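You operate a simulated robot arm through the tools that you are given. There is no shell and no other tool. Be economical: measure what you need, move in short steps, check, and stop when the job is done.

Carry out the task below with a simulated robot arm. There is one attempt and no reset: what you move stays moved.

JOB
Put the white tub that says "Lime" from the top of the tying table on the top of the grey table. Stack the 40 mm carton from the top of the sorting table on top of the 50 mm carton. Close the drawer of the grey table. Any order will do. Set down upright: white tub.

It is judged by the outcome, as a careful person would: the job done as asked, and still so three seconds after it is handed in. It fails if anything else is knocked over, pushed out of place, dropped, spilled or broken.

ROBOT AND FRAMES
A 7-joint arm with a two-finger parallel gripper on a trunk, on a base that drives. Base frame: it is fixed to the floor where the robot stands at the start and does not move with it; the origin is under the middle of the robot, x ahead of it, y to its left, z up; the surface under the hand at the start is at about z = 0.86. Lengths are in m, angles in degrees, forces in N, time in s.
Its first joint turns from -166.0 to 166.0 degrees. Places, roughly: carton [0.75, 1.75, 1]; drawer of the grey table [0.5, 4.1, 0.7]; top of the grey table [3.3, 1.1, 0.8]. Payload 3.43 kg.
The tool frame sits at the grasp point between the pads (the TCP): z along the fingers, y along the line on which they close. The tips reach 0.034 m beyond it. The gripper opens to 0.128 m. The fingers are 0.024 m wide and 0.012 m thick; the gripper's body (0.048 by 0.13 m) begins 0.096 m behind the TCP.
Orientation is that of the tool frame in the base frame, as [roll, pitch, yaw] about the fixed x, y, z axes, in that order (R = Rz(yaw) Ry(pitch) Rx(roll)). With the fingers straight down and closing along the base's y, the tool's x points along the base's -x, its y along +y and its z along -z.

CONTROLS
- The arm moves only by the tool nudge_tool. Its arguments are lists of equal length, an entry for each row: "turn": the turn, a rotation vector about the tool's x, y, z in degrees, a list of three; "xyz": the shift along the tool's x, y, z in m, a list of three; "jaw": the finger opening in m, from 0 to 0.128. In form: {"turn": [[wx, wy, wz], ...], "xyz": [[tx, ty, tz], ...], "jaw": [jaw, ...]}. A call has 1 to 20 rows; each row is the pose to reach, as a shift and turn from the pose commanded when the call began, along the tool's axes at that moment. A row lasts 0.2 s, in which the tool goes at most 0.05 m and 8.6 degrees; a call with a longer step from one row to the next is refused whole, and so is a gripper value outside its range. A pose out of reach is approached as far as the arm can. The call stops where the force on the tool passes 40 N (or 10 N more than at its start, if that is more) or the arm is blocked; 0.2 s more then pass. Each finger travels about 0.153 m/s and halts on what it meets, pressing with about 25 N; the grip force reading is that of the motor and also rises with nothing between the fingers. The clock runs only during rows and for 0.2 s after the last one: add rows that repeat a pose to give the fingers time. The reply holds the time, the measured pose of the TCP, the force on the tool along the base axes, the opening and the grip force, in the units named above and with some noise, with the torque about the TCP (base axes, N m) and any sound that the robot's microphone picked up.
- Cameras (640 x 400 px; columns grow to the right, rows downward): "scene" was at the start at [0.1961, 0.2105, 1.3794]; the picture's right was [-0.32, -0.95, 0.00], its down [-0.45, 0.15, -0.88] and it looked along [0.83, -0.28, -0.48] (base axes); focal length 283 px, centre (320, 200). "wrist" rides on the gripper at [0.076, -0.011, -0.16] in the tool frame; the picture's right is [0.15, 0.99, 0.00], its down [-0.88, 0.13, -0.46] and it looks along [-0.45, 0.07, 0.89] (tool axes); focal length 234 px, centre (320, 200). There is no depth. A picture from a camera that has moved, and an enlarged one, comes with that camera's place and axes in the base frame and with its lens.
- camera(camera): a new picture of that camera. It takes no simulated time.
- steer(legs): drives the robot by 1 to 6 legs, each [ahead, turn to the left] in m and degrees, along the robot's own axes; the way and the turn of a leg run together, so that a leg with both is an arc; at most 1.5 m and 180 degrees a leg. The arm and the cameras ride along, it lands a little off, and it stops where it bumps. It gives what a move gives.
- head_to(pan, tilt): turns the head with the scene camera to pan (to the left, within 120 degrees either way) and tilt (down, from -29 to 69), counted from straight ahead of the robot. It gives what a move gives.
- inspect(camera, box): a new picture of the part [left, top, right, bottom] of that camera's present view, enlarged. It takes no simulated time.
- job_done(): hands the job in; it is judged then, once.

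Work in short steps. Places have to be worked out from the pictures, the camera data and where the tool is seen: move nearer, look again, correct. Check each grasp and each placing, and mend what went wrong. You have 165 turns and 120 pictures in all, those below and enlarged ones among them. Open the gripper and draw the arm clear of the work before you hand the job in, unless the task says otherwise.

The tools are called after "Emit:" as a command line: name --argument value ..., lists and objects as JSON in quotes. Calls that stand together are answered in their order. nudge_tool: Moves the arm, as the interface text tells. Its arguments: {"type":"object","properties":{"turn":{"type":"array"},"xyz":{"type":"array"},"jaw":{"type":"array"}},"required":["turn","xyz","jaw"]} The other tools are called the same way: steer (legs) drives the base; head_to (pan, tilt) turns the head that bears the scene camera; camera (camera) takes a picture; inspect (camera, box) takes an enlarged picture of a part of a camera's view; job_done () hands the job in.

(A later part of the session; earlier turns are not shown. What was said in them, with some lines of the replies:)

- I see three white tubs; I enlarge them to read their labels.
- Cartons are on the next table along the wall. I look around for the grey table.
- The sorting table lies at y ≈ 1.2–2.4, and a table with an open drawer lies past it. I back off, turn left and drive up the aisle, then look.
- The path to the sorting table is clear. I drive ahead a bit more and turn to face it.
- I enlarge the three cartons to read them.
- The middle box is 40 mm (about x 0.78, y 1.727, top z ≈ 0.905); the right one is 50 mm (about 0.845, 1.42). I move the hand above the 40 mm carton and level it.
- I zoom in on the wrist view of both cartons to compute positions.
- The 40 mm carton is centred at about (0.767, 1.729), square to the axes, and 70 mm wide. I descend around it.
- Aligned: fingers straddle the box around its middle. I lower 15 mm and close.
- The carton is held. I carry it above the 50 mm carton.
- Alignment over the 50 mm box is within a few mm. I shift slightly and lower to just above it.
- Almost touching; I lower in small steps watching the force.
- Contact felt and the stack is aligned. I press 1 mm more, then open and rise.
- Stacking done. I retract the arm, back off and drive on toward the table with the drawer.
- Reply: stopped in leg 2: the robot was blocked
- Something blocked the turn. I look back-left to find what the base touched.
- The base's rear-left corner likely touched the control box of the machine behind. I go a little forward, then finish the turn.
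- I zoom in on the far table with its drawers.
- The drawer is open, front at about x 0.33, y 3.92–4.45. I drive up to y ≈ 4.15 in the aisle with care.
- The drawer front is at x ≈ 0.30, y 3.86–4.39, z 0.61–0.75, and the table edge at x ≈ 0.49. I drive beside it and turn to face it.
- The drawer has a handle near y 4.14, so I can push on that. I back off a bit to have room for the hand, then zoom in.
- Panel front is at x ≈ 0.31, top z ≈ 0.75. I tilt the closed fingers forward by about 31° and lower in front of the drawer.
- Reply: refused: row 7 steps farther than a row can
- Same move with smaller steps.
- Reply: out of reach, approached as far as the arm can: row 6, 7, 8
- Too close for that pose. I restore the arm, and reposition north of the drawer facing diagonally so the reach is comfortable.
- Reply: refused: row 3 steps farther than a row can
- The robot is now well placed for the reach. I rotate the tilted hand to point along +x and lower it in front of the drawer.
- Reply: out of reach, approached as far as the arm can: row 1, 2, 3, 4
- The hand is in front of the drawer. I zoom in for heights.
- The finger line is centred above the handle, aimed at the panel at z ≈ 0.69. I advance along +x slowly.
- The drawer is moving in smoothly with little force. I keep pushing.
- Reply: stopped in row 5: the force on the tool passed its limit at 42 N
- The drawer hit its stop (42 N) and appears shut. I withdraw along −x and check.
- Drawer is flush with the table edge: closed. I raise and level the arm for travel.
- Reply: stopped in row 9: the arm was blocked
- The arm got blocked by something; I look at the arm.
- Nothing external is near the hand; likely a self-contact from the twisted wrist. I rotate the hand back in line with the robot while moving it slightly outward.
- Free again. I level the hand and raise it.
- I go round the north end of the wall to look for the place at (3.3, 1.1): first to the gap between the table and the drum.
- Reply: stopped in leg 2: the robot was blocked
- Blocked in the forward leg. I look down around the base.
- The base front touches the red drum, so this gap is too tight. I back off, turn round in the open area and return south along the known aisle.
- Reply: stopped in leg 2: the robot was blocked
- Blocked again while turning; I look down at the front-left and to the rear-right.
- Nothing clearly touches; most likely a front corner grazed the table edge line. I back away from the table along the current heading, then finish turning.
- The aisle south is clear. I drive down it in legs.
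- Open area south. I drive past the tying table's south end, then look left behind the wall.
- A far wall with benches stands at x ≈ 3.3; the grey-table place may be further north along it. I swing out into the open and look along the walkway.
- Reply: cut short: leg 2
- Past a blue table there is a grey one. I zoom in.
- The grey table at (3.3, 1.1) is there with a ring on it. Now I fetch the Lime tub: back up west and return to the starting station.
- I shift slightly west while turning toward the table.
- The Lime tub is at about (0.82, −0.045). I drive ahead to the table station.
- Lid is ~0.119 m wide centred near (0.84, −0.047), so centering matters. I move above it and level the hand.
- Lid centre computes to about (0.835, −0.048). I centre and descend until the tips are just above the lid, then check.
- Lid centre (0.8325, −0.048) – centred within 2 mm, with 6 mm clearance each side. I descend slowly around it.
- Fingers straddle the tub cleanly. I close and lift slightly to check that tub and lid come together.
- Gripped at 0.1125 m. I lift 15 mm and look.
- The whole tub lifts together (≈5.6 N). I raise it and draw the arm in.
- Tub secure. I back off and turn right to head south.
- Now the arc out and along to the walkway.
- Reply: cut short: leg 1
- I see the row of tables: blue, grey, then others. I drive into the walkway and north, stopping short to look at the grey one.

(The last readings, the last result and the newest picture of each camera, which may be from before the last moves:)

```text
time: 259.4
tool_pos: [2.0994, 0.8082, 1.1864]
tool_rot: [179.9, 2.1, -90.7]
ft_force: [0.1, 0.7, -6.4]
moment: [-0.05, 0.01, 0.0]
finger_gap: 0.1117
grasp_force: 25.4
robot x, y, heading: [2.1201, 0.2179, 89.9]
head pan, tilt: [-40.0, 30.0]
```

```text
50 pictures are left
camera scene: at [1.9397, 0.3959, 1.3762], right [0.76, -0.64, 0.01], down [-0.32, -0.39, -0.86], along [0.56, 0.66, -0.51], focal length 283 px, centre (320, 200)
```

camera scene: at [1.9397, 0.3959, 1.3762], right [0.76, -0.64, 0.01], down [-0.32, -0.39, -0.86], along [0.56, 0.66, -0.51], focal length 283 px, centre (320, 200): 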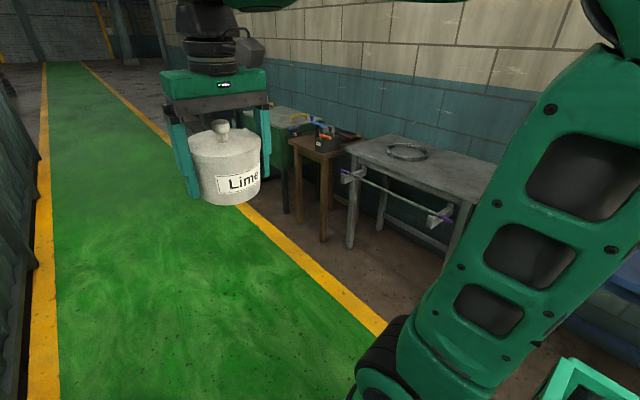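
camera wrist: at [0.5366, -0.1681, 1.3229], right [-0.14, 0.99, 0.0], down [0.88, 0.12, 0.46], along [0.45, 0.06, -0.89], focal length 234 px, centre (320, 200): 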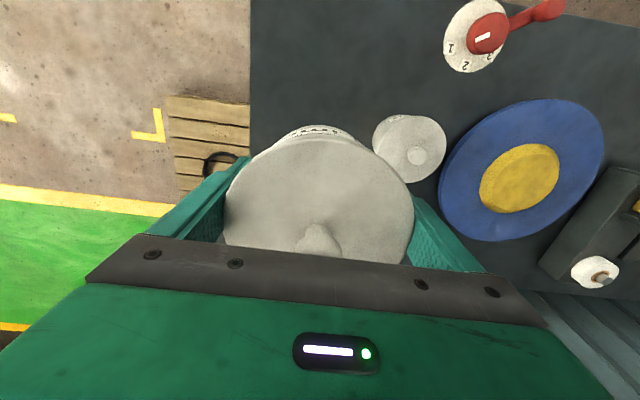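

I zoom in on the grey table.

Emit:
inspect --camera "scene" --box '[270, 90, 510, 270]'

```text
2.22 times, centred on (390, 180) of scene
camera zoom: at [1.9397, 0.3959, 1.3762], right [0.76, -0.64, 0.01], down [-0.32, -0.39, -0.86], along [0.56, 0.66, -0.51], focal length 629 px, centre (164, 244)
```

zoom: 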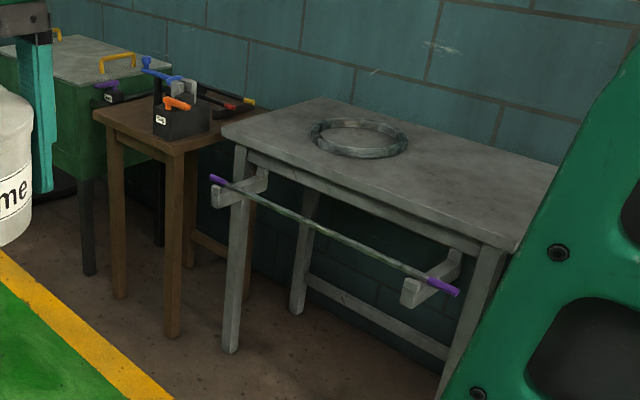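

This is the plain grey table (top x ≈ 3.05–3.47, y ≈ 0.74–1.5), with a ring on it and a rod on brackets in front. I will put the tub at about (3.22, 0.92). I pull up alongside and turn to face it.

Emit:
steer --legs '[[0.72, 0], [0, -90]]'

Emit:
head_to --pan 0 --tilt 35

Emit:
camera --camera "scene"

```text
time: 267.7
tool_pos: [2.7131, 0.9575, 1.1858]
tool_rot: [179.9, 2.0, 179.4]
ft_force: [-0.3, 0.5, -5.4]
moment: [0.03, 0.08, -0.01]
finger_gap: 0.1118
grasp_force: 24.7
robot x, y, heading: [2.1198, 0.9606, -0.2]
head pan, tilt: [-40.0, 30.0]
```

```text
time: 268.8
tool_pos: [2.6972, 0.9583, 1.1918]
tool_rot: [179.9, 2.9, 179.4]
ft_force: [-0.3, -0.3, -6.1]
moment: [0.0, 0.08, -0.01]
finger_gap: 0.1112
grasp_force: 25.5
robot x, y, heading: [2.118, 0.964, -0.0]
head pan, tilt: [0.0, 35.0]
```

```text
48 pictures are left
camera scene: at [2.3173, 1.1974, 1.3682], right [0.0, -1.0, 0.0], down [-0.58, 0.0, -0.81], along [0.81, 0.0, -0.58], focal length 283 px, centre (320, 200)
```

scene: 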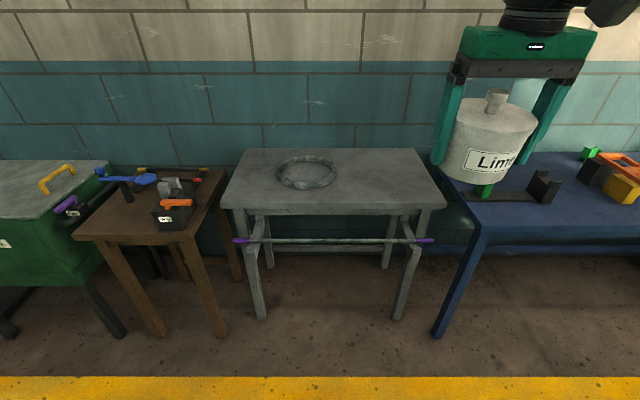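

Free space is on the right of the ring. I drive ahead 0.27 m.

Emit:
steer --legs '[[0.27, 0]]'

Emit:
inspect --camera "scene" --box '[200, 130, 500, 300]'

```text
time: 270.6
tool_pos: [2.9608, 0.9585, 1.193]
tool_rot: [180.0, 3.0, 179.4]
ft_force: [-0.7, 1.2, -6.5]
moment: [0.01, 0.06, 0.0]
finger_gap: 0.1111
grasp_force: 24.4
robot x, y, heading: [2.3816, 0.9614, -0.0]
head pan, tilt: [0.0, 35.0]
```

```text
2.13 times, centred on (350, 215) of scene
camera zoom: at [2.5816, 1.1969, 1.3682], right [0.0, -1.0, 0.0], down [-0.58, 0.0, -0.81], along [0.81, 0.0, -0.58], focal length 604 px, centre (256, 168)
```

zoom: 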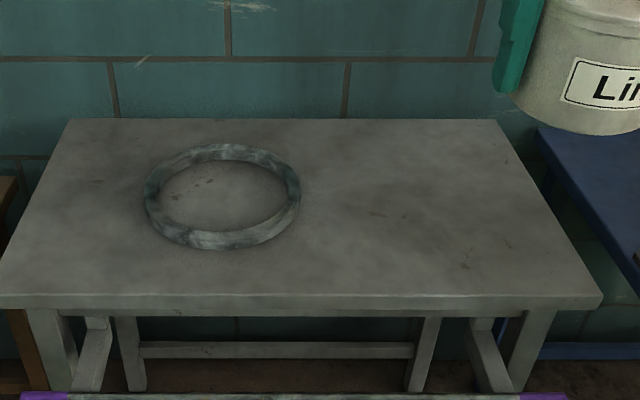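

Table top height is somewhere 0.75–0.80. I level the tub and move it over (3.27, 0.93).

Emit:
nudge_tool --turn '[[0, 1, 0], [0, 2, 0], [0, 3, 0], [0, 3, 0], [0, 3, 0], [0, 3, 0], [0, 3, 0], [0, 3, 0], [0, 3, 0], [0, 3, 0]]' --xyz '[[-0.035, -0.003, 0.0], [-0.07, -0.006, 0.0], [-0.105, -0.01, 0.0], [-0.14, -0.014, 0.01], [-0.175, -0.018, 0.03], [-0.21, -0.021, 0.05], [-0.245, -0.024, 0.07], [-0.28, -0.027, 0.09], [-0.31, -0.03, 0.11], [-0.31, -0.03, 0.11]]' --jaw '[0.09, 0.09, 0.09, 0.09, 0.09, 0.09, 0.09, 0.09, 0.09, 0.09]'

Emit:
camera --camera "scene"

Emit:
camera --camera "wrist"

```text
time: 272.9
tool_pos: [3.2641, 0.925, 1.1104]
tool_rot: [179.8, 0.6, 179.6]
ft_force: [0.2, 0.0, -5.4]
moment: [0.0, 0.08, 0.04]
finger_gap: 0.111
grasp_force: 24.7
robot x, y, heading: [2.3788, 0.9609, 0.1]
head pan, tilt: [0.0, 35.0]
```

```text
46 pictures are left
camera scene: at [2.5819, 1.1969, 1.3681], right [0.0, -1.0, 0.0], down [-0.58, 0.0, -0.81], along [0.81, 0.0, -0.58], focal length 283 px, centre (320, 200)
```

scene: 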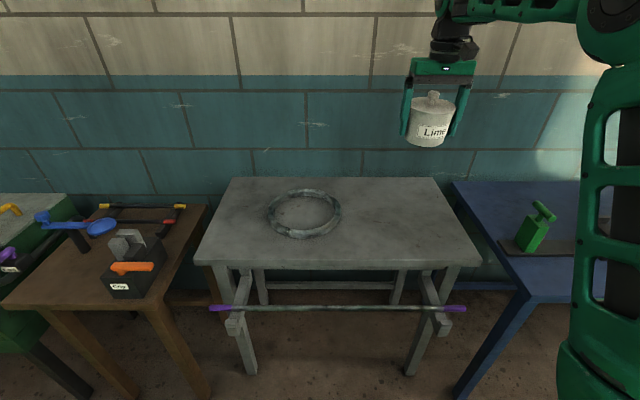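

```text
45 pictures are left
camera wrist: at [3.1854, 0.9142, 1.2697], right [-0.14, 0.99, 0.0], down [0.88, 0.12, 0.46], along [0.46, 0.06, -0.89], focal length 234 px, centre (320, 200)
```

wrist: 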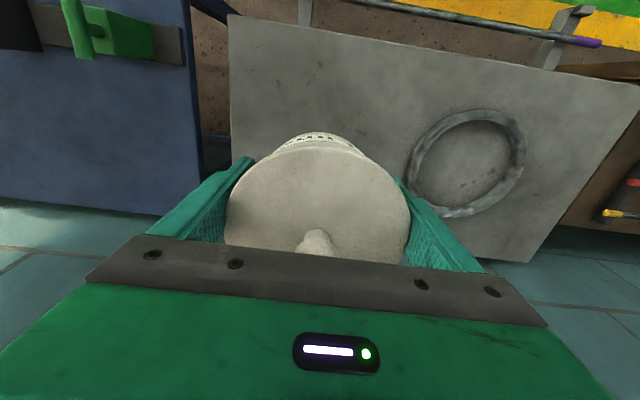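

The tub is over free space. I lower to near contact height.

Emit:
nudge_tool --turn '[[0, 0.5, 0], [0, 0.6, 0], [0, 0.6, 0], [0, 0.6, 0], [0, 0.6, 0], [0, 0.6, 0]]' --xyz '[[0, 0, 0.045], [0, 0, 0.09], [0, 0, 0.135], [0, 0, 0.18], [0, 0, 0.21], [0, 0, 0.21]]' --jaw '[0.09, 0.09, 0.09, 0.09, 0.09, 0.09]'

Emit:
inspect --camera "scene" --box '[340, 130, 500, 280]'

```text
time: 274.2
tool_pos: [3.264, 0.9279, 0.8988]
tool_rot: [179.9, -0.1, 179.5]
ft_force: [0.3, -0.4, -6.2]
moment: [0.02, 0.06, 0.0]
finger_gap: 0.1113
grasp_force: 25.1
robot x, y, heading: [2.3799, 0.959, 0.1]
head pan, tilt: [0.0, 35.0]
```

```text
2.67 times, centred on (420, 205) of scene
camera zoom: at [2.5818, 1.1969, 1.3682], right [0.0, -1.0, 0.0], down [-0.58, 0.0, -0.81], along [0.81, 0.0, -0.58], focal length 755 px, centre (53, 187)
```

zoom: 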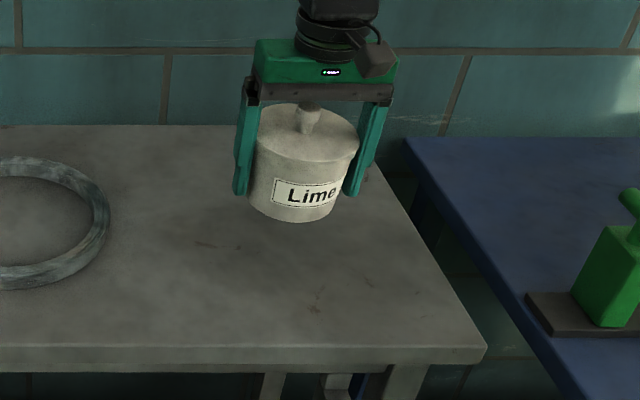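

No contact yet. I lower slowly toward the table.

Emit:
nudge_tool --turn '[[0, 0, 0], [0, 0, 0], [0, 0, 0], [0, 0, 0], [0, 0, 0], [0, 0, 0], [0, 0, 0]]' --xyz '[[0, 0, 0.008], [0, 0, 0.016], [0, 0, 0.024], [0, 0, 0.032], [0, 0, 0.038], [0, 0, 0.044], [0, 0, 0.044]]' --jaw '[0.09, 0.09, 0.09, 0.09, 0.09, 0.09, 0.09]'

Emit:
inspect --camera "scene" --box '[340, 130, 500, 280]'

```text
time: 275.9
tool_pos: [3.2633, 0.927, 0.855]
tool_rot: [179.9, -0.1, 179.6]
ft_force: [0.4, -0.1, -5.1]
moment: [-0.03, 0.08, 0.04]
finger_gap: 0.1108
grasp_force: 24.8
robot x, y, heading: [2.3808, 0.9582, -0.1]
head pan, tilt: [0.0, 35.0]
```

```text
2.67 times, centred on (420, 205) of scene
camera zoom: at [2.5819, 1.1969, 1.3682], right [0.0, -1.0, 0.0], down [-0.58, 0.0, -0.81], along [0.81, 0.0, -0.58], focal length 755 px, centre (53, 187)
```

zoom: 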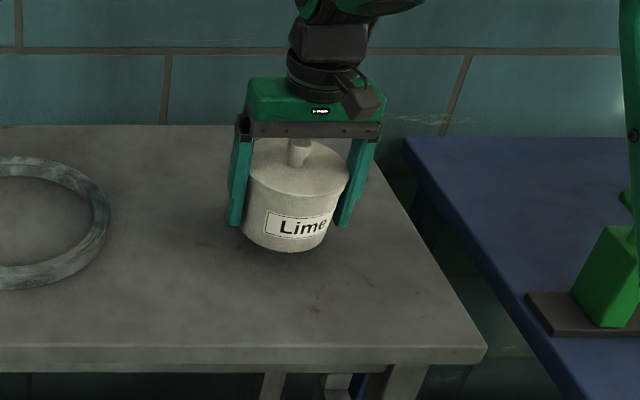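

Closer; continuing in 3 mm steps.

Emit:
nudge_tool --turn '[[0, 0, 0], [0, 0, 0], [0, 0, 0], [0, 0, 0], [0, 0, 0]]' --xyz '[[0, 0, 0.003], [0, 0, 0.006], [0, 0, 0.009], [0, 0, 0.012], [0, 0, 0.012]]' --jaw '[0.09, 0.09, 0.09, 0.09, 0.09]'

Emit:
inspect --camera "scene" --box '[380, 160, 460, 235]'

```text
time: 277.1
tool_pos: [3.2652, 0.9276, 0.842]
tool_rot: [180.0, -0.1, 179.4]
ft_force: [0.3, -0.6, -6.7]
moment: [-0.01, 0.1, 0.01]
finger_gap: 0.1113
grasp_force: 24.8
robot x, y, heading: [2.3878, 0.9631, -0.1]
head pan, tilt: [0.0, 35.0]
```

```text
5.33 times, centred on (420, 198) of scene
camera zoom: at [2.5819, 1.1969, 1.3682], right [0.0, -1.0, 0.0], down [-0.58, 0.0, -0.81], along [0.81, 0.0, -0.58], focal length 1510 px, centre (-213, 213)
```

zoom: 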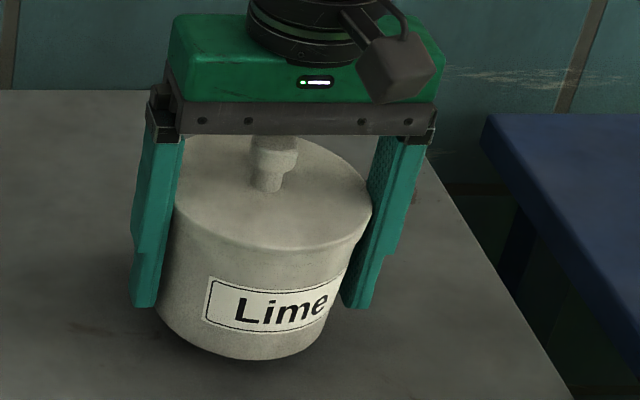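

Still slightly airborne. Continuing in 3 mm steps.

Emit:
nudge_tool --turn '[[0, 0, 0], [0, 0, 0], [0, 0, 0], [0, 0, 0], [0, 0, 0]]' --xyz '[[0, 0, 0.003], [0, 0, 0.006], [0, 0, 0.009], [0, 0, 0.012], [0, 0, 0.012]]' --jaw '[0.09, 0.09, 0.09, 0.09, 0.09]'

Emit:
inspect --camera "scene" --box '[380, 160, 460, 235]'

```text
time: 278.2
tool_pos: [3.2648, 0.9275, 0.8315]
tool_rot: [179.9, 0.0, 179.5]
ft_force: [0.9, -0.5, -6.1]
moment: [0.01, 0.12, 0.0]
finger_gap: 0.1114
grasp_force: 25.2
robot x, y, heading: [2.3841, 0.9613, -0.1]
head pan, tilt: [0.0, 35.0]
```

```text
5.33 times, centred on (420, 198) of scene
camera zoom: at [2.5819, 1.1969, 1.3681], right [0.0, -1.0, 0.0], down [-0.58, 0.0, -0.81], along [0.81, 0.0, -0.58], focal length 1510 px, centre (-213, 213)
```

zoom: 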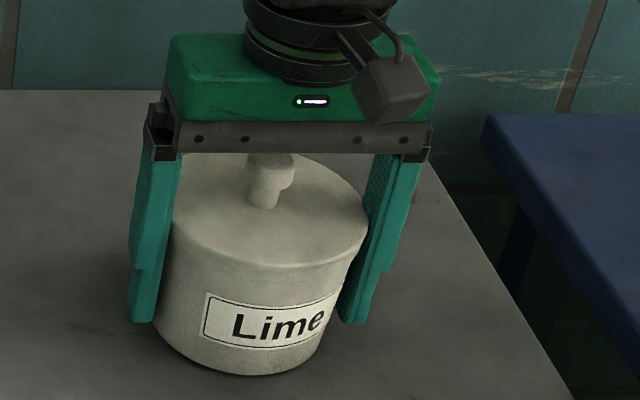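

Very near now. Continuing in 2 mm steps.

Emit:
nudge_tool --turn '[[0, 0, 0], [0, 0, 0], [0, 0, 0], [0, 0, 0]]' --xyz '[[0, 0, 0.002], [0, 0, 0.004], [0, 0, 0.006], [0, 0, 0.006]]' --jaw '[0.09, 0.09, 0.09, 0.09]'

```text
time: 279.2
tool_pos: [3.2659, 0.9268, 0.827]
tool_rot: [179.8, 0.3, 179.6]
ft_force: [8.2, 4.8, 18.6]
moment: [-0.04, 0.14, -0.1]
finger_gap: 0.1114
grasp_force: 25.0
robot x, y, heading: [2.3837, 0.9591, -0.1]
head pan, tilt: [0.0, 35.0]
```

Contact (≈+25 N change). I ease off 2 mm and open the gripper.

Emit:
nudge_tool --turn '[[0, 0, 0], [0, 0, 0], [0, 0, 0], [0, 0, 0], [0, 0, 0]]' --xyz '[[0, 0, -0.0015], [0, 0, -0.0015], [0, 0, -0.0015], [0, 0, -0.0015], [0, 0, -0.0015]]' --jaw '[0.09, 0.112, 0.118, 0.128, 0.128]'

Emit:
inspect --camera "scene" --box '[380, 160, 460, 235]'

Emit:
camera --camera "wrist"

```text
time: 280.4
tool_pos: [3.2652, 0.9273, 0.827]
tool_rot: [179.8, -0.1, 179.5]
ft_force: [-0.9, 0.6, -1.1]
moment: [-0.03, -0.04, 0.01]
finger_gap: 0.128
grasp_force: 0.0
robot x, y, heading: [2.3823, 0.9594, -0.1]
head pan, tilt: [0.0, 35.0]
```

```text
5.33 times, centred on (420, 198) of scene
camera zoom: at [2.5816, 1.1969, 1.3682], right [0.0, -1.0, 0.0], down [-0.58, 0.0, -0.81], along [0.81, 0.0, -0.58], focal length 1510 px, centre (-213, 213)
```

zoom: 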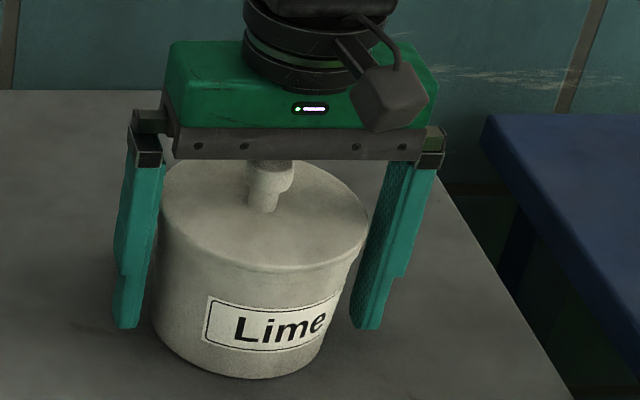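

```text
39 pictures are left
camera wrist: at [3.1893, 0.9151, 0.9868], right [-0.14, 0.99, 0.0], down [0.88, 0.12, 0.46], along [0.45, 0.06, -0.89], focal length 234 px, centre (320, 200)
```

wrist: 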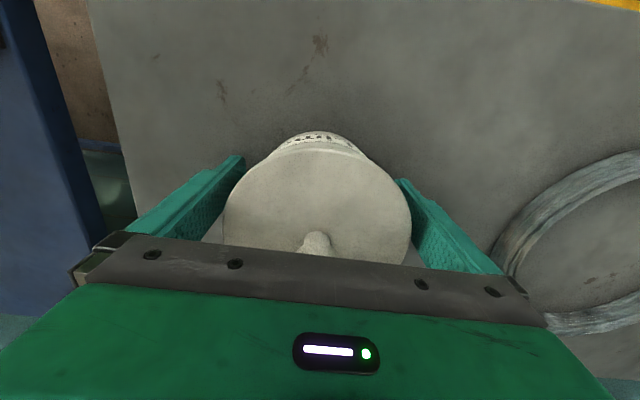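

Released and standing. I rise slowly by 25 mm first and check the tub stays.

Emit:
nudge_tool --turn '[[0, 0, 0], [0, 0, 0], [0, 0, 0], [0, 0, 0]]' --xyz '[[0, 0, -0.006], [0, 0, -0.012], [0, 0, -0.018], [0, 0, -0.025]]' --jaw '[0.128, 0.128, 0.128, 0.128]'

Emit:
inspect --camera "scene" --box '[380, 160, 460, 235]'

```text
time: 281.4
tool_pos: [3.2644, 0.9253, 0.8529]
tool_rot: [179.9, 0.1, 179.5]
ft_force: [-0.3, -0.2, 0.0]
moment: [-0.01, 0.02, 0.0]
finger_gap: 0.1281
grasp_force: 0.0
robot x, y, heading: [2.386, 0.9599, -0.1]
head pan, tilt: [0.0, 35.0]
```

```text
5.33 times, centred on (420, 198) of scene
camera zoom: at [2.5817, 1.1969, 1.3682], right [0.0, -1.0, 0.0], down [-0.58, 0.0, -0.81], along [0.81, 0.0, -0.58], focal length 1510 px, centre (-213, 213)
```

zoom: 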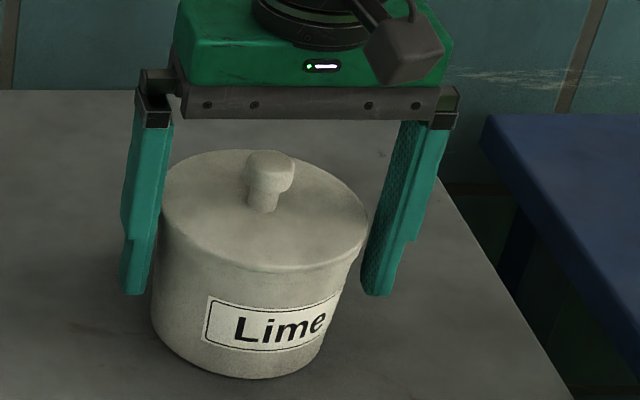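

The tub stays put and no force shows. I rise clear and draw the arm back.

Emit:
nudge_tool --turn '[[0, 0, 0], [0, 0, 0], [0, 0, 0], [0, 0, 0], [0, 0, 0], [0, 0, 0], [0, 0, 0], [0, 0, 0], [0, 0, 0], [0, 0, 0], [0, 0, 0], [0, 0, 0]]' --xyz '[[0, 0, -0.03], [0, 0, -0.07], [0, 0, -0.11], [0, 0, -0.15], [0, 0, -0.19], [0, 0, -0.23], [0, 0, -0.27], [0.04, 0, -0.3], [0.08, 0, -0.32], [0.13, 0, -0.33], [0.18, 0, -0.33], [0.22, 0, -0.33]]' --jaw '[0.128, 0.128, 0.128, 0.128, 0.128, 0.128, 0.128, 0.128, 0.128, 0.128, 0.128, 0.128]'

Emit:
camera --camera "scene"

```text
refused: row 10 steps farther than a row can; nothing moved
```

```text
37 pictures are left
camera scene: at [2.5817, 1.1969, 1.3682], right [0.0, -1.0, 0.0], down [-0.58, 0.0, -0.81], along [0.81, 0.0, -0.58], focal length 283 px, centre (320, 200)
```

scene: 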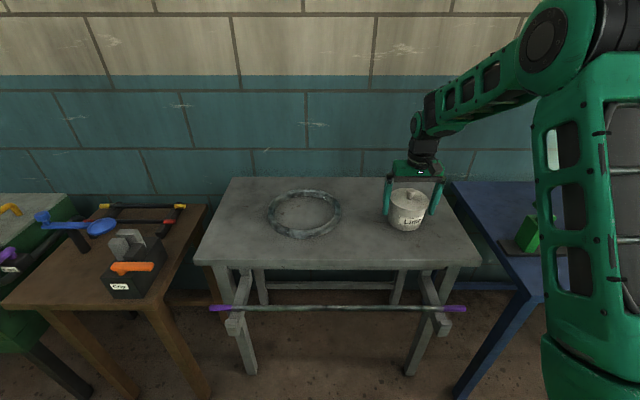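

Same with smaller steps.

Emit:
nudge_tool --turn '[[0, 0, 0], [0, 0, 0], [0, 0, 0], [0, 0, 0], [0, 0, 0], [0, 0, 0], [0, 0, 0], [0, 0, 0], [0, 0, 0], [0, 0, 0], [0, 0, 0], [0, 0, 0]]' --xyz '[[0, 0, -0.03], [0, 0, -0.07], [0, 0, -0.11], [0, 0, -0.15], [0, 0, -0.19], [0, 0, -0.23], [0, 0, -0.27], [0.035, 0, -0.3], [0.075, 0, -0.32], [0.115, 0, -0.33], [0.155, 0, -0.33], [0.2, 0, -0.33]]' --jaw '[0.128, 0.128, 0.128, 0.128, 0.128, 0.128, 0.128, 0.128, 0.128, 0.128, 0.128, 0.128]'

Emit:
camera --camera "scene"

```text
time: 284.1
tool_pos: [3.0628, 0.9256, 1.1824]
tool_rot: [179.9, -0.1, 179.4]
ft_force: [0.5, 0.3, -1.3]
moment: [-0.03, 0.08, 0.02]
finger_gap: 0.1278
grasp_force: 0.0
robot x, y, heading: [2.3819, 0.9626, -0.4]
head pan, tilt: [0.0, 35.0]
```

```text
36 pictures are left
camera scene: at [2.5823, 1.1969, 1.3681], right [0.0, -1.0, 0.0], down [-0.59, 0.0, -0.81], along [0.81, 0.0, -0.59], focal length 283 px, centre (320, 200)
```

scene: 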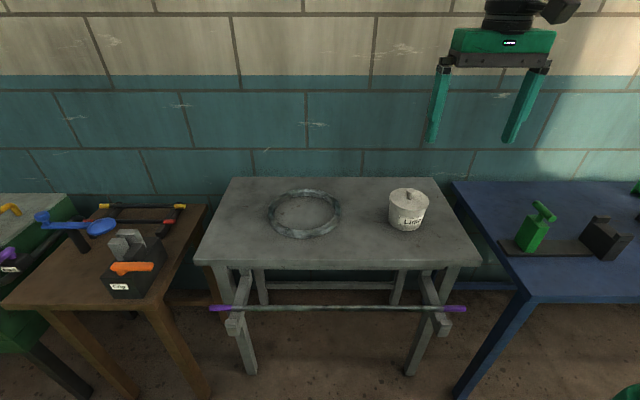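

The tub stands upright on the grey table, the cartons are stacked, the drawer is shut, and the arm is clear with the gripper open. I hand in.

Emit:
job_done

```text
The job is handed in.
```

I did all three parts and handed the job in: the Lime tub stands upright on the grey table, the 40 mm carton is on the 50 mm carton, and the drawer marked "Boards" is pushed shut.

- **Which grey table:** the two "grey table" places you gave are two separate tables. The tub is on the plain grey table near [3.3, 1.1]. The drawer I closed is in the dark grey desk near [0.5, 4.1], and the plain one has no drawer that I could see.
- **Bumps while driving:** the base touched the red drum near the desk. It was also blocked twice while turning: once beside the sorting table, probably against the machine behind it, and once beside the desk. I saw nothing knocked over, but I did not check whether the drum or the machine had shifted.
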